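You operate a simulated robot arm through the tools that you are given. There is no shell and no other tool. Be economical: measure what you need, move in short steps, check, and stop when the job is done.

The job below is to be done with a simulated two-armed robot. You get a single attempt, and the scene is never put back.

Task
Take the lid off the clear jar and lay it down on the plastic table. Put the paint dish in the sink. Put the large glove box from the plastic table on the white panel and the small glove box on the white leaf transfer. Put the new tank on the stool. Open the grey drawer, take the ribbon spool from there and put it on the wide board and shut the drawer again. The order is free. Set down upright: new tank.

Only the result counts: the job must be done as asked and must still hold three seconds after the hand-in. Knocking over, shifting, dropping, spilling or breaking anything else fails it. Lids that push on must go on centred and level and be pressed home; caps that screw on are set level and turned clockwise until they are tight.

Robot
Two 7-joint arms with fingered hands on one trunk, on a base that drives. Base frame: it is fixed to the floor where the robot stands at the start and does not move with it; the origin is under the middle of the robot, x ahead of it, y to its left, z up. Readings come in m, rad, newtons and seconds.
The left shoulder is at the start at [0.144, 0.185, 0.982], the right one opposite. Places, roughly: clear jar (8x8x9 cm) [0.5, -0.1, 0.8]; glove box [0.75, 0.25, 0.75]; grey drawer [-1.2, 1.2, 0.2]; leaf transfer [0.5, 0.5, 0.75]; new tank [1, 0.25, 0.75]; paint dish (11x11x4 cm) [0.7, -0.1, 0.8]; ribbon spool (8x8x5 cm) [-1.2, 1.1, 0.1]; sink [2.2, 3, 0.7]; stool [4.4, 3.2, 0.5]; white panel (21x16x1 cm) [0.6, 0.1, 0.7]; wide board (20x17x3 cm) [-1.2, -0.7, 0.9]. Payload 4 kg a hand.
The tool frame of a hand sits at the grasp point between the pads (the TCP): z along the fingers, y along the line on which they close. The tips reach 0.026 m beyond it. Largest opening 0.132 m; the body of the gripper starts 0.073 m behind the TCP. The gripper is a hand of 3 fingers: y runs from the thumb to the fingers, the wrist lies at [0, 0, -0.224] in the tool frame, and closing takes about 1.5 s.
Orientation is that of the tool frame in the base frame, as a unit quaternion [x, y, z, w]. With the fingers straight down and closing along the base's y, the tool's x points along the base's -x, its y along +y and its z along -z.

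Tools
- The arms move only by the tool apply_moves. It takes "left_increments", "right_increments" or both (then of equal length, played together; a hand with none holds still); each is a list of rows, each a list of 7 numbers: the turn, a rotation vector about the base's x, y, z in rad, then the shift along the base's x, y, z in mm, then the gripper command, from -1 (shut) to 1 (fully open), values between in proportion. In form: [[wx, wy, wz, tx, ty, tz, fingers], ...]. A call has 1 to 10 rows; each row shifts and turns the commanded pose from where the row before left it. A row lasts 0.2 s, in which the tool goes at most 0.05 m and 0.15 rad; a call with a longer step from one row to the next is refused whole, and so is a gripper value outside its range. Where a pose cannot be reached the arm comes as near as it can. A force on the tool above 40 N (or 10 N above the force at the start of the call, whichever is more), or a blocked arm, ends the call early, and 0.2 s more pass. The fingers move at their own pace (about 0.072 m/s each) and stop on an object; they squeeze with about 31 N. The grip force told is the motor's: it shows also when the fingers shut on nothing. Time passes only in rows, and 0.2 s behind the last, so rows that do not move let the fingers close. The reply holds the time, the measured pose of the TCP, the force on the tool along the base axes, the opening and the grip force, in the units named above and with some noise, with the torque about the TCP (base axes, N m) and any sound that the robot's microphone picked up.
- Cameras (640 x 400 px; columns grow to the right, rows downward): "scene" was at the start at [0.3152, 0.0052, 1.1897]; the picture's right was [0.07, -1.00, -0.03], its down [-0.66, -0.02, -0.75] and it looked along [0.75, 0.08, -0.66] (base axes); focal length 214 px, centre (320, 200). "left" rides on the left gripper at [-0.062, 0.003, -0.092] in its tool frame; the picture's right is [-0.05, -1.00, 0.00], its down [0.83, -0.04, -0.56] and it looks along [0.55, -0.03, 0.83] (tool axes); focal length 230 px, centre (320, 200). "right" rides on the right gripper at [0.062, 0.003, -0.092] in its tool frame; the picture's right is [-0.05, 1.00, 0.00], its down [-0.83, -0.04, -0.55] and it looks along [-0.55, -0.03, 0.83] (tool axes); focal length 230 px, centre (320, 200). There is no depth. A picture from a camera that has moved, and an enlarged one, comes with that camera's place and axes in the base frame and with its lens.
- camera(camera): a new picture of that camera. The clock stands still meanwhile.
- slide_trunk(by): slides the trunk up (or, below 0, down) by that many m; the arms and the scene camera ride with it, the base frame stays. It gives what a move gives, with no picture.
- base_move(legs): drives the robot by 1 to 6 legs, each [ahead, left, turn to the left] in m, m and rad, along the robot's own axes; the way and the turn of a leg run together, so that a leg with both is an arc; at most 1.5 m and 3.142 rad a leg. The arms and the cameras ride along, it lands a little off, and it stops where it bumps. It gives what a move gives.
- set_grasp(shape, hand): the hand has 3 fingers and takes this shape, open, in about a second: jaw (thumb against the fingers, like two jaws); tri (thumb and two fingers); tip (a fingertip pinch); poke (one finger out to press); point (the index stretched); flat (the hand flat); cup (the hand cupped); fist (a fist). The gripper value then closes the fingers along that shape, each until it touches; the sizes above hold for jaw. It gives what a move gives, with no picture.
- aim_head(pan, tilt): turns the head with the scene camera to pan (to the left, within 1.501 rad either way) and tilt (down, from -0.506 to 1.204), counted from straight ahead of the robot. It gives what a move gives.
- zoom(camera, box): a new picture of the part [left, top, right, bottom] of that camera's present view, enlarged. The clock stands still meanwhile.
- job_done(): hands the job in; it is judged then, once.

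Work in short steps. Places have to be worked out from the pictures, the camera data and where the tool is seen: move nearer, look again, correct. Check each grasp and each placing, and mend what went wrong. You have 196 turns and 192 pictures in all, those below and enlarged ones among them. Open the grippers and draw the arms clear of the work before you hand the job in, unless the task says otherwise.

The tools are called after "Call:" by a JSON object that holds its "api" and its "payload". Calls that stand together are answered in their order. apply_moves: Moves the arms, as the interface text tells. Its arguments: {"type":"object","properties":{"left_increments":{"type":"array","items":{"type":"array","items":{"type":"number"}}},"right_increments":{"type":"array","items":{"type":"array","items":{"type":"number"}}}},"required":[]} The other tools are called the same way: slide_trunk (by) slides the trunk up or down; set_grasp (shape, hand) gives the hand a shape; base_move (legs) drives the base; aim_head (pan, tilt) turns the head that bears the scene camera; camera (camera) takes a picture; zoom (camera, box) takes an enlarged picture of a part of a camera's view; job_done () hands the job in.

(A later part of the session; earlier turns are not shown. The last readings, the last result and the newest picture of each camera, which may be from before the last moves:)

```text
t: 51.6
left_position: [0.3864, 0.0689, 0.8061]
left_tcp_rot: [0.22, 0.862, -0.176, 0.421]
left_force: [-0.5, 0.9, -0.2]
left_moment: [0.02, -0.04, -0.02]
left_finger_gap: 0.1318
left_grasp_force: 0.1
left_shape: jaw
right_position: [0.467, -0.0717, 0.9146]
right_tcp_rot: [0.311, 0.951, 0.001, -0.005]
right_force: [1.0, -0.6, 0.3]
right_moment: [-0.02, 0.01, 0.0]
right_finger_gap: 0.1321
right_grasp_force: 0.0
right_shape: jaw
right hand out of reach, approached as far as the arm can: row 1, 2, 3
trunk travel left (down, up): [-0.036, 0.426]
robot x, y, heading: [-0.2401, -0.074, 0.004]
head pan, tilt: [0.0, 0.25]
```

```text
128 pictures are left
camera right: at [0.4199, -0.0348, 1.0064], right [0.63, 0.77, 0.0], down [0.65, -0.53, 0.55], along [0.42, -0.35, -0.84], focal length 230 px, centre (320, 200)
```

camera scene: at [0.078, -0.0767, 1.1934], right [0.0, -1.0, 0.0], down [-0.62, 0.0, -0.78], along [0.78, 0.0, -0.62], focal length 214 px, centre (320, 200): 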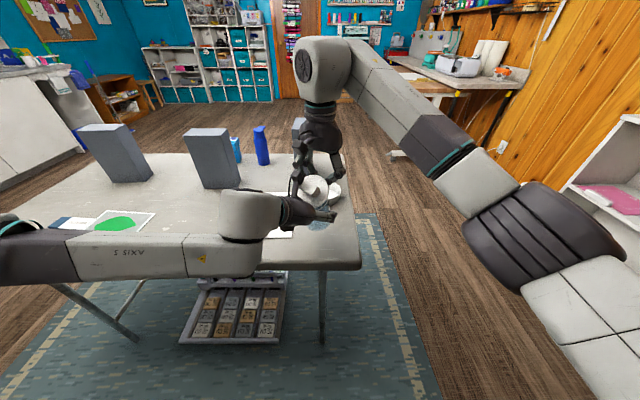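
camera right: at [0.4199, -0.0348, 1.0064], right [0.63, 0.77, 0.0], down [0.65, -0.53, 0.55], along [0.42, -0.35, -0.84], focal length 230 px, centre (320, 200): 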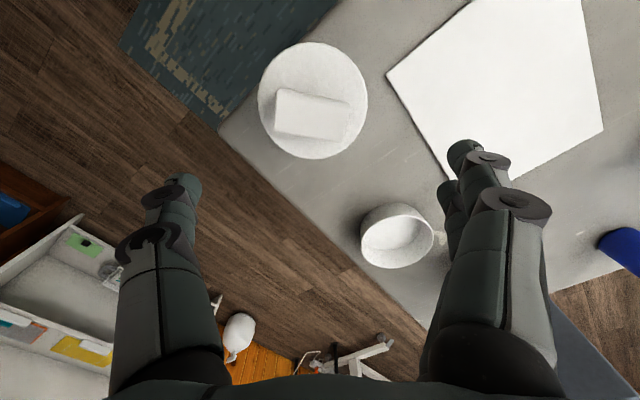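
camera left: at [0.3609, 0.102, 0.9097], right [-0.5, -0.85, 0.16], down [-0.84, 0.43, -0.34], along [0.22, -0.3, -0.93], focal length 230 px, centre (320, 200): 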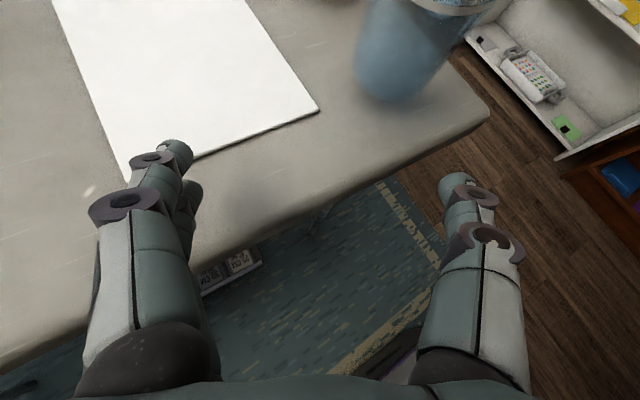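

That yaw hits a wrist limit. I instead turn the right hand the other way (+1.35 rad) to grip the handle across its narrow side.

Call:
{"api": "apply_moves", "payload": {"right_increments": [[0, 0, 0.135, 0, 0, 20, 1], [0, 0, 0.135, 0, 0, 20, 1], [0, 0, 0.135, 0, 0, 0, 1], [0, 0, 0.135, 0, 0, 0, 1], [0, 0, 0.135, 0, 0, 0, 1], [0, 0, 0.135, 0, 0, 0, 1], [0, 0, 0.135, 0, 0, 0, 1], [0, 0, 0.135, 0, 0, 0, 1], [0, 0, 0.135, -11, 4, 0, 1], [0, 0, 0.135, -11, 5, 0, 1]]}}

Call:
{"api": "camera", "payload": {"camera": "right"}}

```text
t: 53.9
left_position: [0.3866, 0.0681, 0.8063]
left_tcp_rot: [0.22, 0.862, -0.177, 0.42]
left_force: [0.4, -0.2, 0.2]
left_moment: [-0.01, -0.01, -0.03]
left_finger_gap: 0.1316
left_grasp_force: 0.2
left_shape: jaw
right_position: [0.4463, -0.0647, 0.9544]
right_tcp_rot: [-0.345, 0.938, -0.001, -0.004]
right_force: [-0.9, -0.6, -0.3]
right_moment: [-0.01, -0.02, -0.02]
right_finger_gap: 0.1318
right_grasp_force: 0.0
right_shape: jaw
trunk travel left (down, up): [-0.036, 0.426]
robot x, y, heading: [-0.2401, -0.073, -0.003]
head pan, tilt: [0.0, 0.25]
```

```text
127 pictures are left
camera right: at [0.3991, -0.1032, 1.046], right [-0.61, 0.79, 0.0], down [0.66, 0.51, 0.55], along [0.43, 0.33, -0.84], focal length 230 px, centre (320, 200)
```

right: 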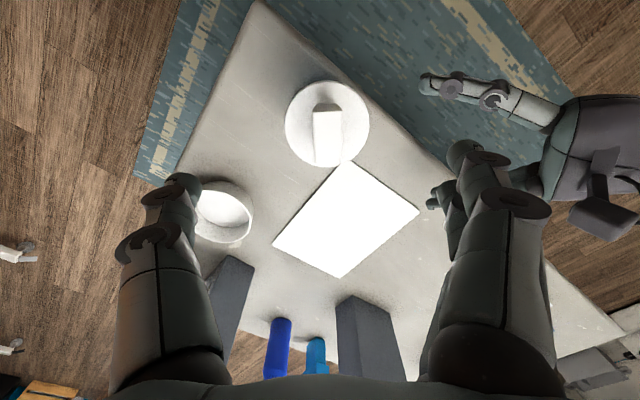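

Aligned. I move the left hand away to the left, then lower the right hand to z≈0.866 and close on the handle.

Call:
{"api": "apply_moves", "payload": {"left_increments": [[0, 0, 0, 0, 45, 0, 1], [0, 0, 0, 0, 45, 0, 1], [0, 0, 0, 0, 45, 0, 1], [0, 0, 0, 0, 0, 0, 1], [0, 0, 0, 0, 0, 0, 1], [0, 0, 0, 0, 0, 0, 1], [0, 0, 0, 0, 0, 0, 1], [0, 0, 0, 0, 0, 0, 1], [0, 0, 0, 0, 0, 0, 1], [0, 0, 0, 0, 0, 0, 1]], "right_increments": [[0, 0, 0, 0, 0, 0, 1], [0, 0, 0, -3, 4, -30, 1], [0, 0, 0, 0, 0, -35, 1], [0, 0, 0, 0, 0, -23, 1], [0, 0, 0, 0, 0, 0, -1], [0, 0, 0, 0, 0, 0, -1], [0, 0, 0, 0, 0, 0, -1], [0, 0, 0, 0, 0, 0, -1], [0, 0, 0, 0, 0, 0, -1], [0, 0, 0, 0, 0, 0, -1]]}}

Call:
{"api": "camera", "payload": {"camera": "right"}}

Call:
{"api": "zoom", "payload": {"camera": "scene", "box": [270, 150, 390, 270]}}

```text
t: 56.0
left_position: [0.3868, 0.2012, 0.8056]
left_tcp_rot: [0.219, 0.862, -0.177, 0.421]
left_force: [0.7, -0.9, -0.2]
left_moment: [0.03, 0.0, 0.0]
left_finger_gap: 0.1317
left_grasp_force: 0.0
left_shape: jaw
right_position: [0.4409, -0.0591, 0.8682]
right_tcp_rot: [-0.345, 0.939, -0.001, -0.004]
right_force: [-0.4, -0.2, -0.6]
right_moment: [0.01, -0.02, 0.01]
right_finger_gap: 0.0166
right_grasp_force: 31.7
right_shape: jaw
trunk travel left (down, up): [-0.036, 0.426]
robot x, y, heading: [-0.2421, -0.0764, 0.002]
head pan, tilt: [0.0, 0.25]
```

```text
126 pictures are left
camera right: at [0.3938, -0.097, 0.9602], right [-0.61, 0.79, 0.0], down [0.66, 0.51, 0.55], along [0.44, 0.33, -0.84], focal length 230 px, centre (320, 200)
```

right: 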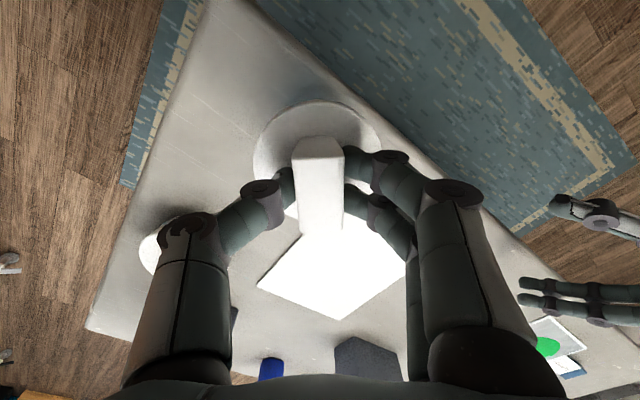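

```text
3.33 times, centred on (330, 210) of scene
camera zoom: at [0.0958, -0.0765, 1.1625], right [0.0, -1.0, 0.0], down [-0.65, 0.0, -0.76], along [0.76, 0.0, -0.65], focal length 715 px, centre (287, 167)
```

zoom: 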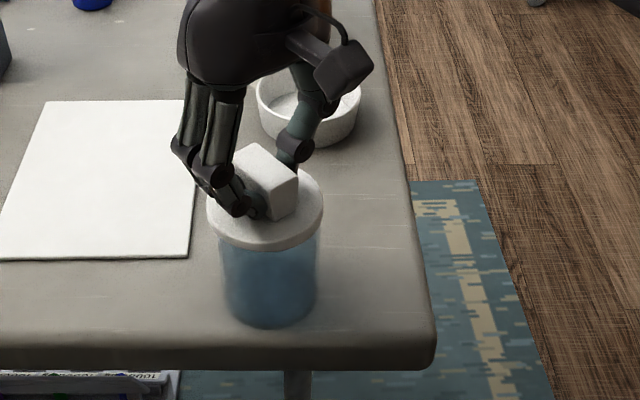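

Now the handle itself is properly gripped (gap 1.7 cm on the narrow sides). I lift.

Call:
{"api": "apply_moves", "payload": {"right_increments": [[0, 0, 0, 0, 0, 3, -1], [0, 0, 0, 0, 0, 5, -1], [0, 0, 0, 0, 0, 10, -1], [0, 0, 0, 0, 0, 15, -1]]}}

Call:
{"api": "zoom", "payload": {"camera": "scene", "box": [270, 150, 390, 270]}}

```text
t: 57.0
left_position: [0.3862, 0.2005, 0.8063]
left_tcp_rot: [0.219, 0.862, -0.176, 0.421]
left_force: [-0.3, 0.0, -0.2]
left_moment: [0.0, -0.03, 0.01]
left_finger_gap: 0.1321
left_grasp_force: 0.1
left_shape: jaw
right_position: [0.4438, -0.0583, 0.9011]
right_tcp_rot: [-0.346, 0.938, -0.001, -0.003]
right_force: [1.1, -0.4, -0.4]
right_moment: [-0.01, 0.01, 0.01]
right_finger_gap: 0.0163
right_grasp_force: 30.9
right_shape: jaw
trunk travel left (down, up): [-0.036, 0.426]
robot x, y, heading: [-0.2414, -0.076, -0.004]
head pan, tilt: [0.0, 0.25]
```

```text
3.33 times, centred on (330, 210) of scene
camera zoom: at [0.0954, -0.0765, 1.1627], right [0.0, -1.0, 0.0], down [-0.65, 0.0, -0.76], along [0.76, 0.0, -0.65], focal length 715 px, centre (287, 167)
```

zoom: 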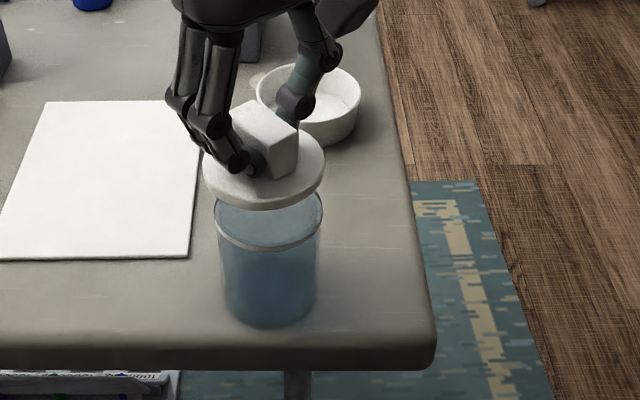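

The lid is off and clear. I raise the left hand, then drive left/forward so the lid hangs over the free table area around (0.50, 0.28).

Call:
{"api": "apply_moves", "payload": {"left_increments": [[0, 0, 0, 0, 0, 45, 1], [0, 0, 0, 0, 0, 45, 1], [0, 0, 0, 0, 0, 30, 1]], "right_increments": [[0, 0, 0, 0, 0, 15, -1], [0, 0, 0, 0, 0, 15, -1], [0, 0, 0, 0, 0, 0, -1]]}}

Call:
{"api": "base_move", "payload": {"legs": [[0.07, 0.345, 0]]}}

Call:
{"api": "camera", "payload": {"camera": "scene"}}

Call:
{"api": "camera", "payload": {"camera": "right"}}

```text
t: 57.9
left_position: [0.3843, 0.2032, 0.926]
left_tcp_rot: [0.219, 0.863, -0.176, 0.42]
left_force: [0.5, 0.0, 0.2]
left_moment: [-0.04, 0.0, -0.04]
left_finger_gap: 0.1319
left_grasp_force: 0.0
left_shape: jaw
right_position: [0.4428, -0.0579, 0.9312]
right_tcp_rot: [-0.345, 0.939, -0.001, -0.004]
right_force: [-0.1, 0.4, -0.2]
right_moment: [-0.02, 0.0, 0.01]
right_finger_gap: 0.0169
right_grasp_force: 31.4
right_shape: jaw
trunk travel left (down, up): [-0.036, 0.426]
robot x, y, heading: [-0.2408, -0.0771, 0.002]
head pan, tilt: [0.0, 0.25]
```

```text
t: 60.1
left_position: [0.4624, 0.5378, 0.9258]
left_tcp_rot: [0.224, 0.862, -0.179, 0.419]
left_force: [-0.7, 0.5, 0.4]
left_moment: [-0.03, 0.0, -0.01]
left_finger_gap: 0.1322
left_grasp_force: 0.1
left_shape: jaw
right_position: [0.5181, 0.275, 0.9306]
right_tcp_rot: [-0.339, 0.941, -0.001, -0.004]
right_force: [-0.5, 0.2, 0.2]
right_moment: [0.01, 0.01, -0.02]
right_finger_gap: 0.0166
right_grasp_force: 31.0
right_shape: jaw
trunk travel left (down, up): [-0.036, 0.426]
robot x, y, heading: [-0.161, 0.2654, -0.004]
head pan, tilt: [0.0, 0.25]
```

```text
123 pictures are left
camera scene: at [0.1698, 0.2608, 1.1625], right [-0.01, -1.0, 0.0], down [-0.65, 0.01, -0.76], along [0.76, -0.01, -0.65], focal length 214 px, centre (320, 200)
```

scene: 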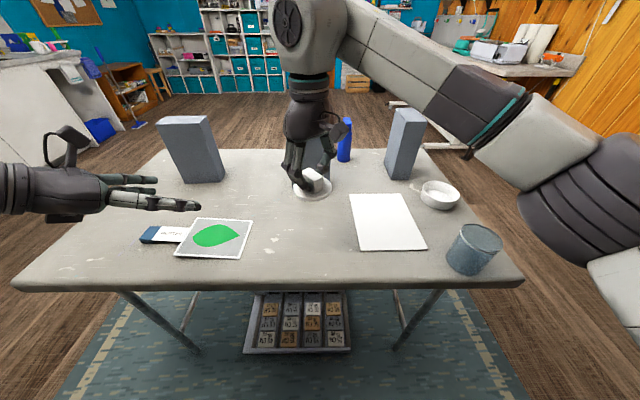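

```text
122 pictures are left
camera right: at [0.4699, 0.2371, 1.023], right [-0.6, 0.8, 0.0], down [0.67, 0.5, 0.55], along [0.44, 0.33, -0.84], focal length 230 px, centre (320, 200)
```

right: 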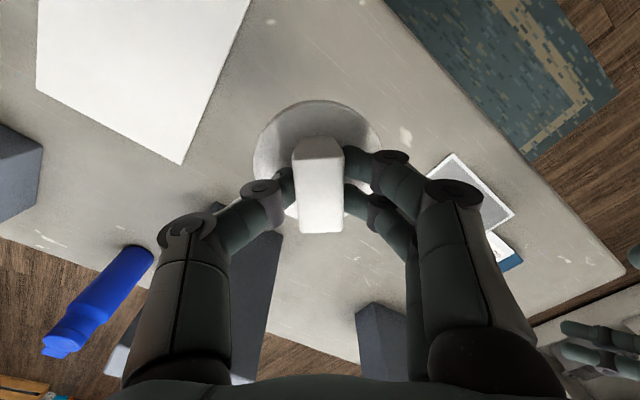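

Over a free area. I lower the lid toward the table, then in small steps until contact.

Call:
{"api": "apply_moves", "payload": {"right_increments": [[0, 0, 0, 0, 0, -40, -1], [0, 0, 0, 0, 0, -40, -1], [0, 0, 0, 0, 0, -30, -1]]}}

Call:
{"api": "apply_moves", "payload": {"right_increments": [[0, 0, 0, 0, 0, -6, -1], [0, 0, 0, 0, 0, -4, -1], [0, 0, 0, 0, 0, -4, -1]]}}

Call:
{"api": "zoom", "payload": {"camera": "scene", "box": [260, 130, 380, 230]}}

```text
t: 60.9
left_position: [0.4629, 0.5362, 0.9265]
left_tcp_rot: [0.225, 0.861, -0.18, 0.42]
left_force: [0.9, 0.2, 0.8]
left_moment: [0.0, -0.01, 0.01]
left_finger_gap: 0.1322
left_grasp_force: 0.0
left_shape: jaw
right_position: [0.519, 0.2764, 0.8233]
right_tcp_rot: [-0.34, 0.941, 0.0, -0.004]
right_force: [-0.3, 0.0, -0.1]
right_moment: [-0.02, 0.01, -0.06]
right_finger_gap: 0.0166
right_grasp_force: 31.0
right_shape: jaw
trunk travel left (down, up): [-0.036, 0.426]
robot x, y, heading: [-0.1669, 0.2658, -0.012]
head pan, tilt: [0.0, 0.25]
```

```text
t: 61.7
left_position: [0.4636, 0.5367, 0.926]
left_tcp_rot: [0.225, 0.861, -0.18, 0.42]
left_force: [0.6, -0.9, -0.6]
left_moment: [0.03, 0.0, 0.0]
left_finger_gap: 0.1317
left_grasp_force: 0.0
left_shape: jaw
right_position: [0.5195, 0.2755, 0.8073]
right_tcp_rot: [-0.34, 0.94, -0.001, -0.005]
right_force: [-0.4, 0.1, -1.0]
right_moment: [-0.02, 0.01, 0.01]
right_finger_gap: 0.0168
right_grasp_force: 31.1
right_shape: jaw
trunk travel left (down, up): [-0.036, 0.426]
robot x, y, heading: [-0.167, 0.2669, -0.009]
head pan, tilt: [0.0, 0.25]
```

```text
4.00 times, centred on (320, 180) of scene
camera zoom: at [0.1699, 0.26, 1.1625], right [-0.01, -1.0, 0.0], down [-0.65, 0.01, -0.76], along [0.76, -0.01, -0.65], focal length 858 px, centre (320, 280)
```

zoom: 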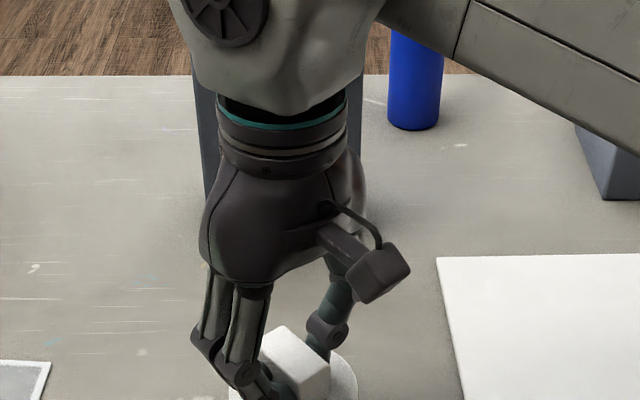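

Call:
{"api": "apply_moves", "payload": {"right_increments": [[0, 0, 0, 0, 0, -4, -1], [0, 0, 0, 0, 0, -4, -1], [0, 0, 0, 0, 0, -3, -1], [0, 0, 0, 0, 0, -3, -1]]}}

Call:
{"api": "zoom", "payload": {"camera": "scene", "box": [270, 150, 370, 250]}}

```text
t: 62.7
left_position: [0.463, 0.5371, 0.9264]
left_tcp_rot: [0.224, 0.861, -0.179, 0.42]
left_force: [0.3, -0.1, 0.0]
left_moment: [0.0, 0.04, -0.03]
left_finger_gap: 0.132
left_grasp_force: 0.0
left_shape: jaw
right_position: [0.5196, 0.2747, 0.7947]
right_tcp_rot: [-0.34, 0.941, 0.0, -0.005]
right_force: [0.2, -0.6, -0.4]
right_moment: [-0.01, -0.02, -0.03]
right_finger_gap: 0.0165
right_grasp_force: 30.8
right_shape: jaw
trunk travel left (down, up): [-0.036, 0.426]
robot x, y, heading: [-0.1665, 0.2622, -0.008]
head pan, tilt: [0.0, 0.25]
```

```text
4.00 times, centred on (320, 200) of scene
camera zoom: at [0.1698, 0.26, 1.1625], right [-0.01, -1.0, 0.0], down [-0.65, 0.01, -0.76], along [0.76, -0.01, -0.65], focal length 858 px, centre (320, 200)
```

zoom: 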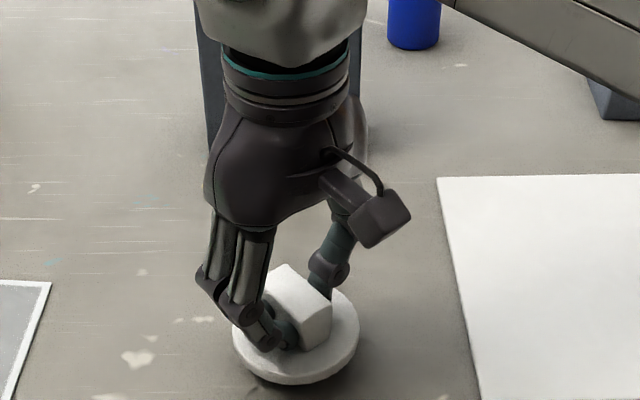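

Still slightly above the table; I continue in 3 mm steps.

Call:
{"api": "apply_moves", "payload": {"right_increments": [[0, 0, 0, 0, 0, -3, -1], [0, 0, 0, 0, 0, -3, -1], [0, 0, 0, 0, 0, -2, -1]]}}

Call:
{"api": "apply_moves", "payload": {"right_increments": [[0, 0, 0, 0, 0, -2, -1], [0, 0, 0, 0, 0, -2, -1], [0, 0, 0, 0, 0, -2, -1]]}}

```text
t: 63.5
left_position: [0.4624, 0.5365, 0.9253]
left_tcp_rot: [0.225, 0.861, -0.179, 0.419]
left_force: [-0.5, 0.8, 0.2]
left_moment: [0.0, -0.02, 0.0]
left_finger_gap: 0.1323
left_grasp_force: 0.0
left_shape: jaw
right_position: [0.5183, 0.2747, 0.786]
right_tcp_rot: [-0.339, 0.941, -0.001, -0.004]
right_force: [-0.1, 0.5, 0.5]
right_moment: [0.02, 0.01, -0.01]
right_finger_gap: 0.0166
right_grasp_force: 30.3
right_shape: jaw
trunk travel left (down, up): [-0.036, 0.426]
robot x, y, heading: [-0.1632, 0.263, -0.006]
head pan, tilt: [0.0, 0.25]
```

```text
t: 64.3
left_position: [0.4599, 0.537, 0.9288]
left_tcp_rot: [0.226, 0.86, -0.18, 0.42]
left_force: [0.4, 0.7, 0.0]
left_moment: [0.03, -0.05, 0.02]
left_finger_gap: 0.1319
left_grasp_force: 0.0
left_shape: jaw
right_position: [0.5158, 0.2758, 0.7848]
right_tcp_rot: [-0.34, 0.94, -0.001, -0.001]
right_force: [2.4, -1.2, 24.4]
right_moment: [-0.03, -0.06, -0.02]
right_finger_gap: 0.0177
right_grasp_force: 30.7
right_shape: jaw
trunk travel left (down, up): [-0.036, 0.426]
robot x, y, heading: [-0.1625, 0.267, -0.016]
head pan, tilt: [0.0, 0.25]
```

Contact (24 N). I relieve slightly, open and rise.

Call:
{"api": "apply_moves", "payload": {"right_increments": [[0, 0, 0, 0, 0, 4, -1], [0, 0, 0, 0, 0, 0, -0.5], [0, 0, 0, 0, 0, 0, 0], [0, 0, 0, 0, 0, 10, 0.2], [0, 0, 0, 0, 0, 40, 0.5], [0, 0, 0, 0, 0, 45, 1], [0, 0, 0, 0, 0, 45, 1]]}}

Call:
{"api": "camera", "payload": {"camera": "scene"}}

Call:
{"api": "camera", "payload": {"camera": "right"}}

```text
t: 65.9
left_position: [0.4616, 0.5369, 0.9259]
left_tcp_rot: [0.225, 0.861, -0.179, 0.42]
left_force: [0.0, -1.1, 0.7]
left_moment: [0.04, -0.03, -0.02]
left_finger_gap: 0.1321
left_grasp_force: 0.0
left_shape: jaw
right_position: [0.5175, 0.2702, 0.923]
right_tcp_rot: [-0.34, 0.94, -0.002, -0.005]
right_force: [0.2, -1.0, -0.7]
right_moment: [-0.01, 0.0, 0.01]
right_finger_gap: 0.1317
right_grasp_force: 0.1
right_shape: jaw
trunk travel left (down, up): [-0.036, 0.426]
robot x, y, heading: [-0.1664, 0.266, -0.008]
head pan, tilt: [0.0, 0.25]
```

```text
119 pictures are left
camera scene: at [0.1685, 0.2602, 1.1631], right [-0.01, -1.0, 0.0], down [-0.65, 0.01, -0.76], along [0.76, -0.01, -0.65], focal length 214 px, centre (320, 200)
```

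scene: 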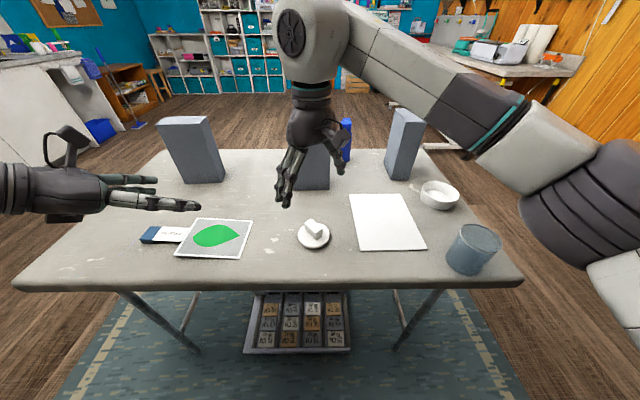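

```text
118 pictures are left
camera right: at [0.4688, 0.2329, 1.0138], right [-0.6, 0.8, 0.0], down [0.67, 0.5, 0.55], along [0.44, 0.33, -0.84], focal length 230 px, centre (320, 200)
```

right: 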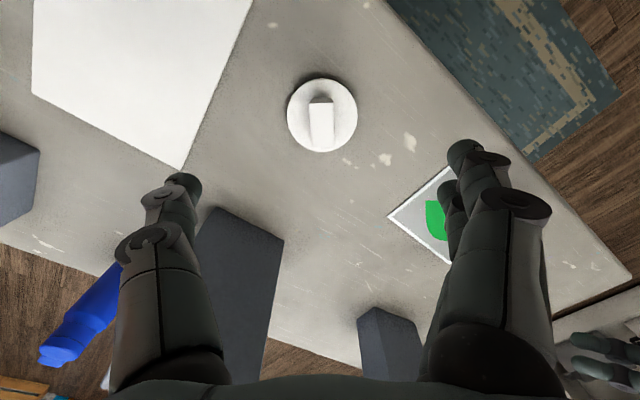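

The lid lies on the table. I bring the left hand back to pointing down and higher, and yaw the right hand back to neutral.

Call:
{"api": "apply_moves", "payload": {"left_increments": [[0.073, 0.119, 0, 0, 0, 20, 1], [0.073, 0.119, 0, 0, 0, 20, 1], [0.073, 0.119, 0, 0, 0, 20, 1], [0.073, 0.119, 0, 0, 0, 20, 1], [0.073, 0.119, 0, 0, 0, 20, 1], [0.073, 0.119, 0, 0, 0, 20, 1], [0.073, 0.119, 0, 0, 0, 0, 1], [0, 0, 0, 0, 0, 0, 1]], "right_increments": [[0, 0, -0.1, 0, 0, 10, 1], [0, 0, -0.1, 0, 0, 10, 1], [0, 0, -0.1, 0, 0, 10, 1], [0, 0, -0.1, 0, 0, 10, 1], [0, 0, -0.1, 0, 0, 0, 1], [0, 0, -0.1, 0, 0, 0, 1], [0, 0, -0.1, 0, 0, 0, 1], [0, 0, 0, 0, 0, 0, 1]]}}

Call:
{"api": "apply_moves", "payload": {"left_increments": [[0, 0, 0.12, 0, 0, 0, 1], [0, 0, 0.12, 0, 0, 0, 1], [0, 0, 0.12, 0, 0, 0, 1], [0, 0, 0.12, 0, 0, 0, 1]]}}

Call:
{"api": "base_move", "payload": {"legs": [[-0.12, 0, 0], [0.22, -0.2, 0]]}}

Call:
{"api": "camera", "payload": {"camera": "right"}}

```text
t: 67.7
left_position: [0.4612, 0.5373, 1.0474]
left_tcp_rot: [0.229, 0.972, -0.036, -0.03]
left_force: [0.6, -0.9, 0.0]
left_moment: [-0.04, 0.0, -0.05]
left_finger_gap: 0.1317
left_grasp_force: 0.0
left_shape: jaw
right_position: [0.5173, 0.2756, 0.9639]
right_tcp_rot: [0.005, 1.0, -0.001, -0.004]
right_force: [-0.7, -0.9, -0.3]
right_moment: [0.01, -0.01, -0.01]
right_finger_gap: 0.132
right_grasp_force: 0.1
right_shape: jaw
trunk travel left (down, up): [-0.036, 0.426]
robot x, y, heading: [-0.1707, 0.2673, -0.01]
head pan, tilt: [0.0, 0.25]
```

```text
t: 68.7
left_position: [0.463, 0.5381, 1.0468]
left_tcp_rot: [-0.01, 0.999, -0.043, -0.019]
left_force: [0.2, 0.4, -0.2]
left_moment: [0.01, -0.01, -0.01]
left_finger_gap: 0.1318
left_grasp_force: 0.0
left_shape: jaw
right_position: [0.5169, 0.2741, 0.9621]
right_tcp_rot: [0.004, 1.0, 0.0, -0.005]
right_force: [-0.5, 0.0, 0.3]
right_moment: [-0.03, 0.01, 0.01]
right_finger_gap: 0.1322
right_grasp_force: 0.0
right_shape: jaw
trunk travel left (down, up): [-0.036, 0.426]
robot x, y, heading: [-0.168, 0.2683, -0.013]
head pan, tilt: [0.0, 0.25]
```

```text
t: 71.6
left_position: [0.5671, 0.3316, 1.0475]
left_tcp_rot: [-0.008, 0.999, -0.041, -0.02]
left_force: [-0.2, -0.3, 0.3]
left_moment: [-0.02, -0.03, -0.04]
left_finger_gap: 0.1319
left_grasp_force: 0.1
left_shape: jaw
right_position: [0.6219, 0.07, 0.9626]
right_tcp_rot: [0.005, 1.0, 0.0, -0.005]
right_force: [-0.4, -0.4, -0.3]
right_moment: [0.03, 0.0, 0.01]
right_finger_gap: 0.1319
right_grasp_force: 0.1
right_shape: jaw
trunk travel left (down, up): [-0.036, 0.426]
robot x, y, heading: [-0.0587, 0.0589, -0.009]
head pan, tilt: [0.0, 0.25]
```

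```text
117 pictures are left
camera right: at [0.5617, 0.0721, 1.0551], right [0.06, 1.0, 0.0], down [0.83, -0.05, 0.55], along [0.55, -0.03, -0.84], focal length 230 px, centre (320, 200)
```

right: 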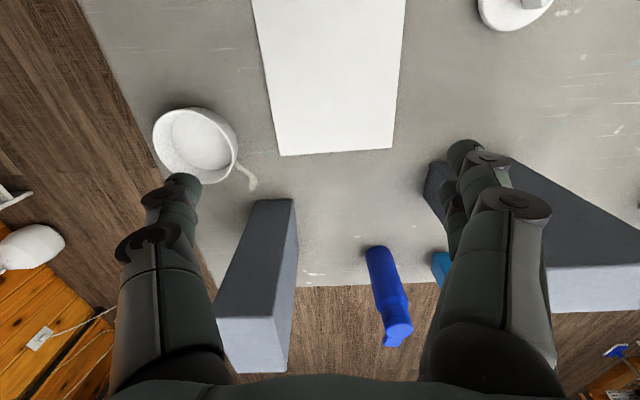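

I first put the jar back to its original spot: right hand over the jar at (0.445, -0.06).

Call:
{"api": "apply_moves", "payload": {"right_increments": [[0, 0, 0, -35, -26, 0, 1], [0, 0, 0, -35, -26, 0, 1], [0, 0, 0, -35, -26, 0, 1], [0, 0, 0, -36, -26, 0, 1], [0, 0, 0, -36, -26, 0, 1], [0, 0, 0, 0, 0, -30, 1]]}}

Call:
{"api": "camera", "payload": {"camera": "right"}}

Call:
{"api": "aim_head", "payload": {"pan": -0.2, "tilt": 0.5}}

Call:
{"api": "camera", "payload": {"camera": "scene"}}

```text
t: 73.0
left_position: [0.568, 0.3327, 1.045]
left_tcp_rot: [-0.008, 0.999, -0.042, -0.02]
left_force: [-0.3, 0.2, 0.2]
left_moment: [0.01, 0.03, -0.01]
left_finger_gap: 0.132
left_grasp_force: 0.0
left_shape: jaw
right_position: [0.4428, -0.0575, 0.9322]
right_tcp_rot: [0.005, 1.0, 0.001, -0.005]
right_force: [0.5, -0.1, 0.3]
right_moment: [0.01, 0.03, -0.01]
right_finger_gap: 0.1318
right_grasp_force: 0.1
right_shape: jaw
trunk travel left (down, up): [-0.036, 0.426]
robot x, y, heading: [-0.0622, 0.0612, -0.012]
head pan, tilt: [0.0, 0.25]
```

```text
116 pictures are left
camera right: at [0.3844, -0.0546, 1.025], right [0.06, 1.0, 0.0], down [0.84, -0.05, 0.55], along [0.55, -0.03, -0.84], focal length 230 px, centre (320, 200)
```

right: 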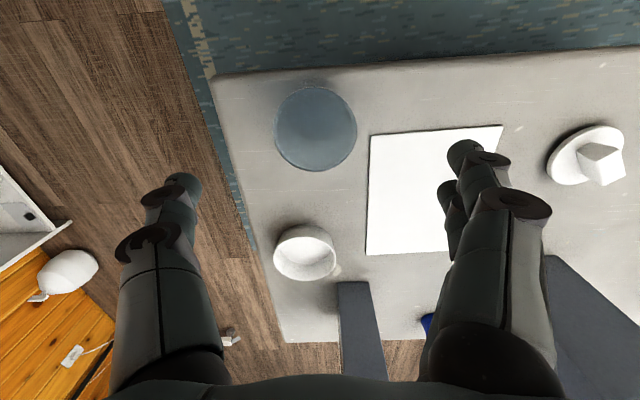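

```text
t: 73.8
left_position: [0.5667, 0.3326, 1.0464]
left_tcp_rot: [-0.008, 0.999, -0.043, -0.02]
left_force: [-0.2, 0.7, 0.8]
left_moment: [-0.02, 0.0, 0.0]
left_finger_gap: 0.1319
left_grasp_force: 0.1
left_shape: jaw
right_position: [0.4428, -0.0571, 0.9353]
right_tcp_rot: [0.005, 1.0, -0.001, -0.003]
right_force: [0.7, -0.6, -0.1]
right_moment: [0.01, 0.02, -0.02]
right_finger_gap: 0.132
right_grasp_force: 0.1
right_shape: jaw
trunk travel left (down, up): [-0.036, 0.426]
robot x, y, heading: [-0.0569, 0.0628, -0.014]
head pan, tilt: [-0.201, 0.499]
```

```text
115 pictures are left
camera scene: at [0.2594, 0.0383, 1.1438], right [-0.19, -0.98, 0.09], down [-0.81, 0.1, -0.58], along [0.56, -0.18, -0.81], focal length 214 px, centre (320, 200)
```

scene: 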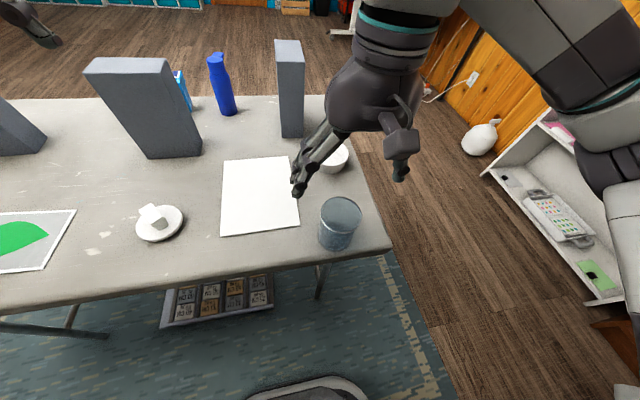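

The jar rim is centred at (0.442, -0.061). I lower to z≈0.815 and close around it.

Call:
{"api": "apply_moves", "payload": {"right_increments": [[0, 0, 0, 0, -4, -40, 1], [0, 0, 0, 0, 0, -40, 1], [0, 0, 0, 0, 0, -38, 1], [0, 0, 0, 0, 0, 0, 0.2], [0, 0, 0, 0, 0, 0, 0], [0, 0, 0, 0, 0, 0, -1], [0, 0, 0, 0, 0, 0, -1], [0, 0, 0, 0, 0, 0, -1]]}}

Call:
{"api": "zoom", "payload": {"camera": "scene", "box": [280, 130, 400, 270]}}

```text
t: 75.6
left_position: [0.5675, 0.3318, 1.0471]
left_tcp_rot: [-0.008, 0.999, -0.042, -0.02]
left_force: [0.1, -0.1, 0.7]
left_moment: [-0.02, -0.01, 0.01]
left_finger_gap: 0.1319
left_grasp_force: 0.0
left_shape: jaw
right_position: [0.4458, -0.0599, 0.816]
right_tcp_rot: [0.005, 1.0, 0.0, -0.004]
right_force: [0.2, -0.3, 0.2]
right_moment: [-0.01, 0.01, 0.01]
right_finger_gap: 0.0622
right_grasp_force: 30.7
right_shape: jaw
trunk travel left (down, up): [-0.036, 0.426]
robot x, y, heading: [-0.0605, 0.0643, -0.012]
head pan, tilt: [-0.201, 0.499]
```

```text
2.86 times, centred on (340, 200) of scene
camera zoom: at [0.2596, 0.0383, 1.1436], right [-0.19, -0.98, 0.09], down [-0.81, 0.1, -0.58], along [0.56, -0.18, -0.81], focal length 613 px, centre (263, 200)
```

zoom: 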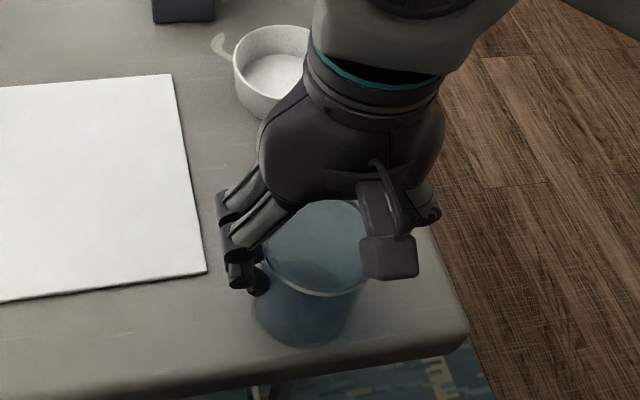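

Solid grip (6.2 cm). I lift 1 cm, carry the jar to (0.476, -0.077), and set it down.

Call:
{"api": "apply_moves", "payload": {"right_increments": [[0, 0, 0, 0, 0, 10, -1], [0, 0, 0, 15, -8, 0, -1], [0, 0, 0, 16, -9, 0, -1], [0, 0, 0, 0, 0, -5, -1], [0, 0, 0, 0, 0, -4, -1], [0, 0, 0, 0, 0, -1, -0.2], [0, 0, 0, 0, 0, 0, 0.2], [0, 0, 0, 0, 0, 0, 1], [0, 0, 0, 0, 0, 0, 1], [0, 0, 0, 0, 0, 35, 1]]}}

Call:
{"api": "apply_moves", "payload": {"right_increments": [[0, 0, 0, 0, 0, 45, 1], [0, 0, 0, 10, 0, 30, 1], [0, 0, 0, 45, 0, 0, 1], [0, 0, 0, 45, 0, 0, 1], [0, 0, 0, 40, 0, 0, 1]]}}

Call:
{"api": "camera", "payload": {"camera": "scene"}}

Call:
{"api": "camera", "payload": {"camera": "right"}}

```text
t: 77.8
left_position: [0.5665, 0.3332, 1.0482]
left_tcp_rot: [-0.008, 0.999, -0.043, -0.019]
left_force: [0.1, -0.1, -0.5]
left_moment: [-0.02, 0.01, -0.01]
left_finger_gap: 0.1318
left_grasp_force: 0.0
left_shape: jaw
right_position: [0.4741, -0.0789, 0.8513]
right_tcp_rot: [0.004, 1.0, 0.0, -0.004]
right_force: [-1.0, 0.0, 0.0]
right_moment: [-0.01, -0.04, -0.01]
right_finger_gap: 0.1318
right_grasp_force: 0.0
right_shape: jaw
trunk travel left (down, up): [-0.036, 0.426]
robot x, y, heading: [-0.0631, 0.0632, -0.011]
head pan, tilt: [-0.201, 0.499]
```

```text
t: 79.0
left_position: [0.5674, 0.3327, 1.0466]
left_tcp_rot: [-0.008, 0.999, -0.043, -0.019]
left_force: [0.7, 0.2, 0.2]
left_moment: [0.0, 0.02, 0.02]
left_finger_gap: 0.1319
left_grasp_force: 0.2
left_shape: jaw
right_position: [0.6187, -0.0802, 0.9233]
right_tcp_rot: [0.003, 1.0, 0.0, -0.004]
right_force: [0.4, 0.7, -1.3]
right_moment: [0.05, -0.01, 0.02]
right_finger_gap: 0.1319
right_grasp_force: 0.0
right_shape: jaw
trunk travel left (down, up): [-0.036, 0.426]
robot x, y, heading: [-0.0576, 0.0627, -0.011]
head pan, tilt: [-0.201, 0.499]
```

```text
113 pictures are left
camera scene: at [0.2603, 0.0386, 1.1433], right [-0.19, -0.98, 0.09], down [-0.81, 0.1, -0.58], along [0.56, -0.18, -0.81], focal length 214 px, centre (320, 200)
```

scene: 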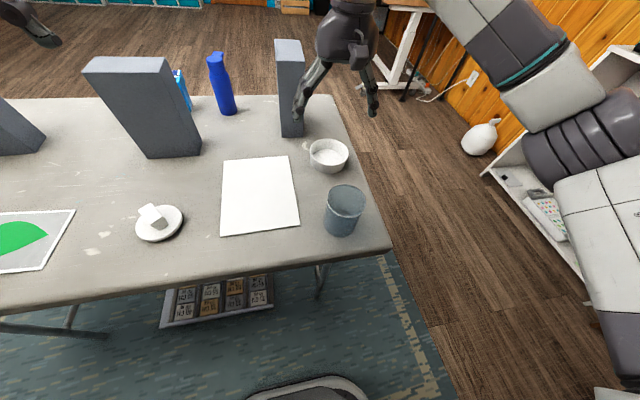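

```text
112 pictures are left
camera right: at [0.5586, -0.0778, 1.0156], right [0.06, 1.0, 0.0], down [0.84, -0.05, 0.55], along [0.55, -0.03, -0.84], focal length 230 px, centre (320, 200)
```

right: 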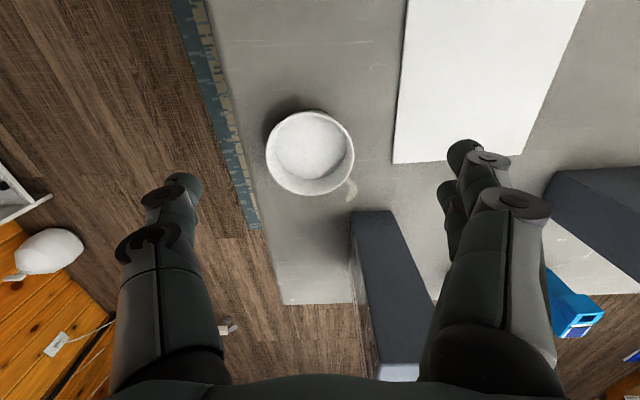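

Jar back in place. The dish is centred at (0.652, -0.093), with a tail toward +x+y. I yaw the hand +0.4 to avoid the tail, and lower around it.

Call:
{"api": "apply_moves", "payload": {"right_increments": [[0, 0, 0.13, 17, -6, -20, 1], [0, 0, 0.13, 16, -6, -20, 1], [0, 0, 0.14, 0, 0, -20, 1], [0, 0, 0, 0, 0, -20, 1]]}}

Call:
{"api": "camera", "payload": {"camera": "right"}}

```text
t: 80.0
left_position: [0.5673, 0.3327, 1.0473]
left_tcp_rot: [-0.008, 0.999, -0.042, -0.02]
left_force: [-0.8, 0.2, 0.6]
left_moment: [0.02, 0.0, -0.02]
left_finger_gap: 0.1321
left_grasp_force: 0.0
left_shape: jaw
right_position: [0.6514, -0.0923, 0.8456]
right_tcp_rot: [-0.197, 0.98, -0.001, -0.004]
right_force: [0.3, 0.2, 0.3]
right_moment: [0.02, 0.01, -0.04]
right_finger_gap: 0.1317
right_grasp_force: 0.1
right_shape: jaw
trunk travel left (down, up): [-0.036, 0.426]
robot x, y, heading: [-0.0607, 0.0651, -0.013]
head pan, tilt: [-0.201, 0.499]
```

```text
111 pictures are left
camera right: at [0.5945, -0.1142, 0.9372], right [-0.34, 0.94, 0.0], down [0.79, 0.28, 0.55], along [0.52, 0.18, -0.84], focal length 230 px, centre (320, 200)
```

right: 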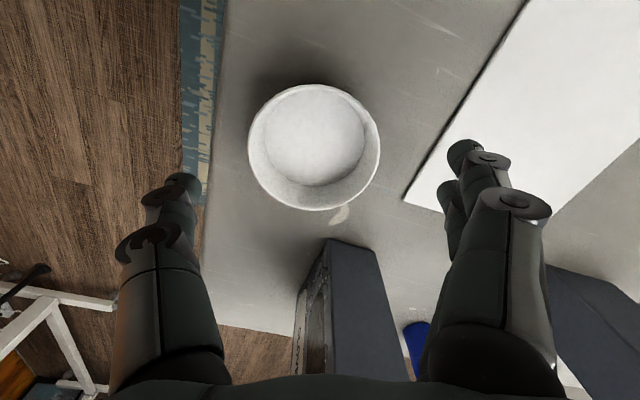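

Call:
{"api": "apply_moves", "payload": {"right_increments": [[0, 0, 0, 1, -6, -25, 1], [0, 0, 0, 0, 0, -25, 1], [0, 0, 0, 0, 0, -17, 1], [0, 0, 0, 0, 0, 0, -1], [0, 0, 0, 0, 0, 0, -1], [0, 0, 0, 0, 0, 0, -1], [0, 0, 0, 0, 0, 0, -1], [0, 0, 0, 0, 0, 0, -1]]}}

Call:
{"api": "camera", "payload": {"camera": "right"}}

```text
t: 81.8
left_position: [0.5671, 0.3332, 1.0473]
left_tcp_rot: [-0.007, 0.999, -0.042, -0.02]
left_force: [-0.1, -0.1, 0.1]
left_moment: [0.01, 0.01, 0.0]
left_finger_gap: 0.1319
left_grasp_force: 0.0
left_shape: jaw
right_position: [0.6502, -0.0996, 0.7745]
right_tcp_rot: [-0.195, 0.981, -0.002, -0.004]
right_force: [0.6, -0.9, -0.2]
right_moment: [0.0, -0.01, 0.02]
right_finger_gap: 0.0865
right_grasp_force: 31.1
right_shape: jaw
trunk travel left (down, up): [-0.036, 0.426]
robot x, y, heading: [-0.0654, 0.062, -0.013]
head pan, tilt: [-0.201, 0.499]
```

```text
110 pictures are left
camera right: at [0.5941, -0.1202, 0.8678], right [-0.33, 0.94, 0.0], down [0.79, 0.28, 0.55], along [0.52, 0.18, -0.84], focal length 230 px, centre (320, 200)
```

right: 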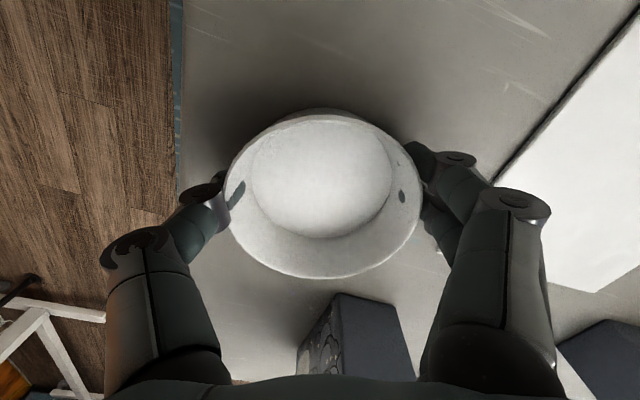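

The dish is gripped (gap 8.7 cm). I lift and check.

Call:
{"api": "apply_moves", "payload": {"right_increments": [[0, 0, 0, 0, 0, 10, -1], [0, 0, 0, 0, 0, 30, -1], [0, 0, 0, 0, 0, 40, -1], [0, 0, 0, -30, 0, 40, -1], [0, 0, 0, -45, 0, 20, -1]]}}

Call:
{"api": "camera", "payload": {"camera": "right"}}

Call:
{"api": "aim_head", "payload": {"pan": -0.6, "tilt": 0.3}}

Call:
{"api": "camera", "payload": {"camera": "scene"}}

```text
t: 83.0
left_position: [0.5668, 0.3318, 1.0484]
left_tcp_rot: [-0.008, 0.999, -0.042, -0.019]
left_force: [0.2, 1.2, -0.3]
left_moment: [0.0, 0.01, 0.0]
left_finger_gap: 0.1318
left_grasp_force: 0.0
left_shape: jaw
right_position: [0.5721, -0.0982, 0.918]
right_tcp_rot: [-0.195, 0.981, -0.001, -0.003]
right_force: [0.0, -0.2, 0.1]
right_moment: [-0.01, 0.0, -0.02]
right_finger_gap: 0.086
right_grasp_force: 30.6
right_shape: jaw
trunk travel left (down, up): [-0.036, 0.426]
robot x, y, heading: [-0.0607, 0.0614, -0.008]
head pan, tilt: [-0.201, 0.499]
```

```text
109 pictures are left
camera right: at [0.5161, -0.1197, 1.0106], right [-0.33, 0.94, 0.0], down [0.79, 0.28, 0.55], along [0.52, 0.18, -0.84], focal length 230 px, centre (320, 200)
```

right: 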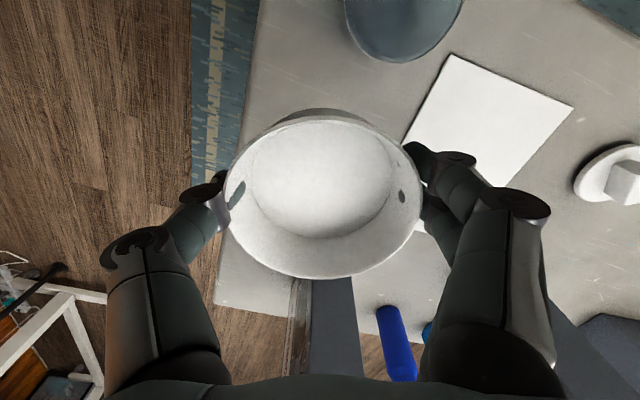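

```text
t: 83.8
left_position: [0.5674, 0.3339, 1.0461]
left_tcp_rot: [-0.008, 0.999, -0.042, -0.02]
left_force: [-0.1, 0.9, -0.3]
left_moment: [0.0, -0.03, 0.01]
left_finger_gap: 0.1319
left_grasp_force: 0.0
left_shape: jaw
right_position: [0.5748, -0.0968, 0.9164]
right_tcp_rot: [-0.195, 0.981, 0.0, -0.003]
right_force: [-0.6, 0.3, -0.7]
right_moment: [-0.01, -0.01, 0.0]
right_finger_gap: 0.0861
right_grasp_force: 31.1
right_shape: jaw
trunk travel left (down, up): [-0.036, 0.426]
robot x, y, heading: [-0.0601, 0.0578, -0.008]
head pan, tilt: [-0.6, 0.3]
```

```text
108 pictures are left
camera scene: at [0.2565, 0.0037, 1.1655], right [-0.52, -0.82, 0.25], down [-0.64, 0.17, -0.75], along [0.57, -0.55, -0.62], focal length 214 px, centre (320, 200)
```

scene: 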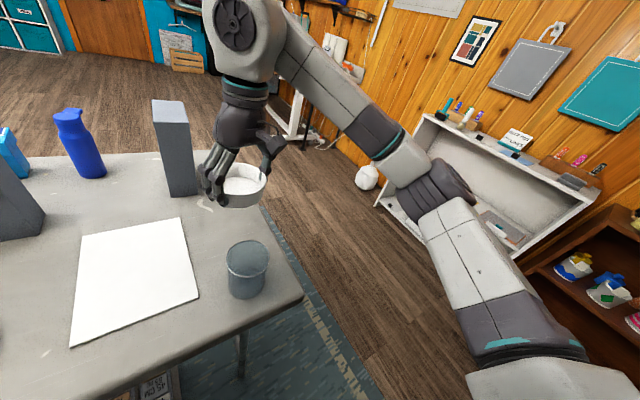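

The dish is held level. I raise the trunk to clear the boxes, turn left 90° in place and look along the left side of the table.

Call:
{"api": "slide_trunk", "payload": {"by": 0.22}}

Call:
{"api": "base_move", "payload": {"legs": [[-0.1, 0, 0], [0, 0, 1.57]]}}

Call:
{"api": "aim_head", "payload": {"pan": -0.3, "tilt": 0.1}}

Call:
{"api": "camera", "payload": {"camera": "scene"}}

```text
t: 86.2
left_position: [0.5681, 0.3326, 1.265]
left_tcp_rot: [-0.008, 0.999, -0.043, -0.019]
left_force: [0.0, 0.4, -0.1]
left_moment: [0.01, -0.01, -0.03]
left_finger_gap: 0.1321
left_grasp_force: 0.1
left_shape: jaw
right_position: [0.5753, -0.0986, 1.1377]
right_tcp_rot: [-0.195, 0.981, -0.001, -0.004]
right_force: [-0.1, -0.5, -0.4]
right_moment: [-0.01, -0.02, -0.01]
right_finger_gap: 0.0864
right_grasp_force: 31.1
right_shape: jaw
trunk travel left (down, up): [-0.256, 0.206]
robot x, y, heading: [-0.0634, 0.0598, -0.01]
head pan, tilt: [-0.6, 0.3]
```

```text
t: 91.2
left_position: [-0.4441, 0.688, 1.2671]
left_tcp_rot: [0.718, -0.694, 0.044, -0.016]
left_force: [-0.4, 0.1, 0.0]
left_moment: [0.0, 0.0, 0.0]
left_finger_gap: 0.1321
left_grasp_force: 0.1
left_shape: jaw
right_position: [-0.0122, 0.7029, 1.1382]
right_tcp_rot: [0.837, -0.548, 0.003, 0.001]
right_force: [0.0, -0.8, -0.5]
right_moment: [-0.01, -0.01, 0.02]
right_finger_gap: 0.0854
right_grasp_force: 31.2
right_shape: jaw
trunk travel left (down, up): [-0.256, 0.206]
robot x, y, heading: [-0.1624, 0.0653, 1.577]
head pan, tilt: [-0.6, 0.3]
```

```text
t: 92.0
left_position: [-0.4428, 0.6872, 1.2653]
left_tcp_rot: [0.719, -0.694, 0.044, -0.015]
left_force: [-0.1, 0.5, 0.4]
left_moment: [0.0, -0.01, 0.01]
left_finger_gap: 0.1319
left_grasp_force: 0.0
left_shape: jaw
right_position: [-0.0118, 0.7038, 1.1385]
right_tcp_rot: [0.837, -0.548, 0.003, 0.002]
right_force: [-0.4, 0.8, -0.6]
right_moment: [-0.02, 0.01, 0.03]
right_finger_gap: 0.0859
right_grasp_force: 31.2
right_shape: jaw
trunk travel left (down, up): [-0.256, 0.206]
robot x, y, heading: [-0.162, 0.0656, 1.581]
head pan, tilt: [-0.3, 0.099]
```

```text
107 pictures are left
camera scene: at [-0.137, 0.2065, 1.4939], right [0.96, -0.29, 0.03], down [-0.03, -0.2, -0.98], along [0.29, 0.94, -0.2], focal length 214 px, centre (320, 200)
```

scene: 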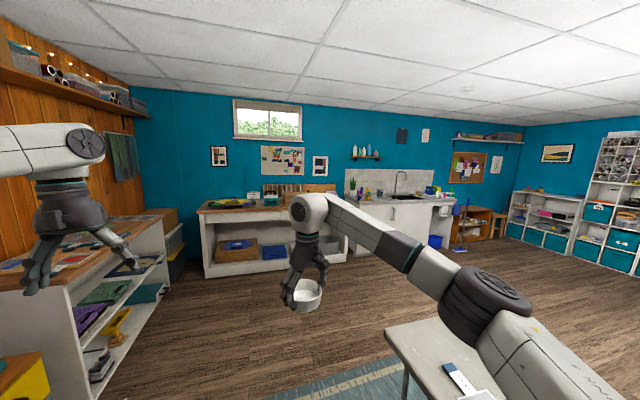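

Clear view: sink counter ahead right, stool beyond it. I drive ahead past the table, then strafe right to face the sink.

Call:
{"api": "base_move", "payload": {"legs": [[1.45, 0, 0], [0, -1.2, 0], [0, -1.1, 0]]}}

Call:
{"api": "aim_head", "payload": {"pan": 0.0, "tilt": 0.35}}

Call:
{"api": "camera", "payload": {"camera": "scene"}}

```text
t: 110.1
left_position: [1.8845, 2.0844, 1.2672]
left_tcp_rot: [0.711, -0.702, 0.043, -0.015]
left_force: [0.3, -0.4, 0.1]
left_moment: [0.01, -0.03, 0.01]
left_finger_gap: 0.1316
left_grasp_force: 0.0
left_shape: jaw
right_position: [2.3159, 2.0909, 1.1376]
right_tcp_rot: [0.83, -0.558, 0.005, 0.002]
right_force: [0.2, -0.1, -0.9]
right_moment: [0.02, 0.02, 0.01]
right_finger_gap: 0.0857
right_grasp_force: 31.3
right_shape: jaw
trunk travel left (down, up): [-0.256, 0.206]
robot x, y, heading: [2.1556, 1.4525, 1.56]
head pan, tilt: [-0.3, 0.099]
```

```text
t: 110.9
left_position: [1.8841, 2.0838, 1.2666]
left_tcp_rot: [0.71, -0.702, 0.043, -0.016]
left_force: [0.5, 0.0, -0.3]
left_moment: [-0.01, -0.01, -0.04]
left_finger_gap: 0.1319
left_grasp_force: 0.0
left_shape: jaw
right_position: [2.3158, 2.0899, 1.1371]
right_tcp_rot: [0.83, -0.557, 0.003, 0.004]
right_force: [-0.1, 1.0, -0.8]
right_moment: [-0.04, 0.0, -0.02]
right_finger_gap: 0.0858
right_grasp_force: 31.1
right_shape: jaw
trunk travel left (down, up): [-0.256, 0.206]
robot x, y, heading: [2.1539, 1.4541, 1.554]
head pan, tilt: [0.0, 0.351]
```

```text
106 pictures are left
camera scene: at [2.1526, 1.599, 1.4701], right [1.0, -0.02, 0.0], down [-0.01, -0.44, -0.9], along [0.01, 0.9, -0.44], focal length 214 px, centre (320, 200)
```

scene: 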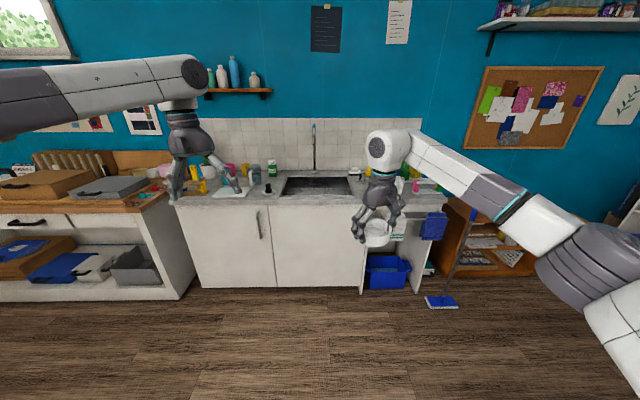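

The basin spans roughly x 1.9–2.38, y 2.9–3.2, with a faucet in the middle. I drive closer for a detailed look.

Call:
{"api": "base_move", "payload": {"legs": [[0.75, 0.06, 0.01]]}}

Call:
{"api": "aim_head", "payload": {"pan": -0.1, "tilt": 0.7}}

Call:
{"api": "camera", "payload": {"camera": "scene"}}

Call:
{"api": "camera", "payload": {"camera": "right"}}

```text
t: 115.0
left_position: [1.8386, 2.8328, 1.2673]
left_tcp_rot: [0.709, -0.704, 0.044, -0.017]
left_force: [-0.4, -0.5, 0.6]
left_moment: [0.0, -0.06, -0.02]
left_finger_gap: 0.1317
left_grasp_force: 0.0
left_shape: jaw
right_position: [2.2699, 2.8381, 1.1395]
right_tcp_rot: [0.829, -0.559, 0.004, 0.001]
right_force: [-0.3, 0.0, 0.0]
right_moment: [0.04, 0.0, -0.01]
right_finger_gap: 0.0858
right_grasp_force: 31.0
right_shape: jaw
trunk travel left (down, up): [-0.256, 0.206]
robot x, y, heading: [2.1036, 2.2023, 1.546]
head pan, tilt: [0.0, 0.351]
```

```text
t: 115.8
left_position: [1.8382, 2.8344, 1.2668]
left_tcp_rot: [0.709, -0.704, 0.044, -0.016]
left_force: [-0.3, -0.3, 0.8]
left_moment: [0.02, 0.0, -0.01]
left_finger_gap: 0.1322
left_grasp_force: 0.1
left_shape: jaw
right_position: [2.2699, 2.8388, 1.1393]
right_tcp_rot: [0.83, -0.558, 0.004, 0.002]
right_force: [0.3, -0.9, -0.6]
right_moment: [0.01, -0.01, 0.0]
right_finger_gap: 0.0859
right_grasp_force: 31.3
right_shape: jaw
trunk travel left (down, up): [-0.256, 0.206]
robot x, y, heading: [2.1073, 2.2077, 1.55]
head pan, tilt: [-0.099, 0.7]
```

```text
105 pictures are left
camera scene: at [2.1131, 2.3383, 1.4399], right [0.99, -0.12, 0.01], down [-0.08, -0.72, -0.69], along [0.09, 0.68, -0.72], focal length 214 px, centre (320, 200)
```

scene: 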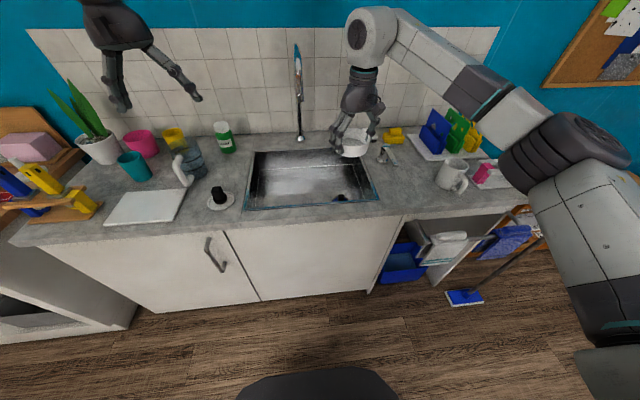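

```text
104 pictures are left
camera right: at [2.2903, 2.779, 1.2307], right [-0.94, -0.33, 0.0], down [-0.27, 0.79, 0.55], along [-0.18, 0.52, -0.84], focal length 230 px, centre (320, 200)
```

right: 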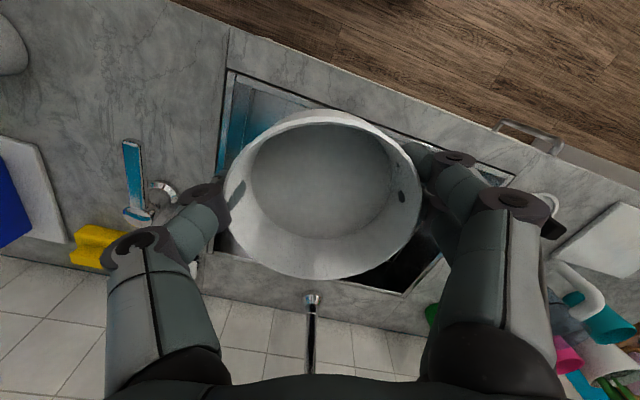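

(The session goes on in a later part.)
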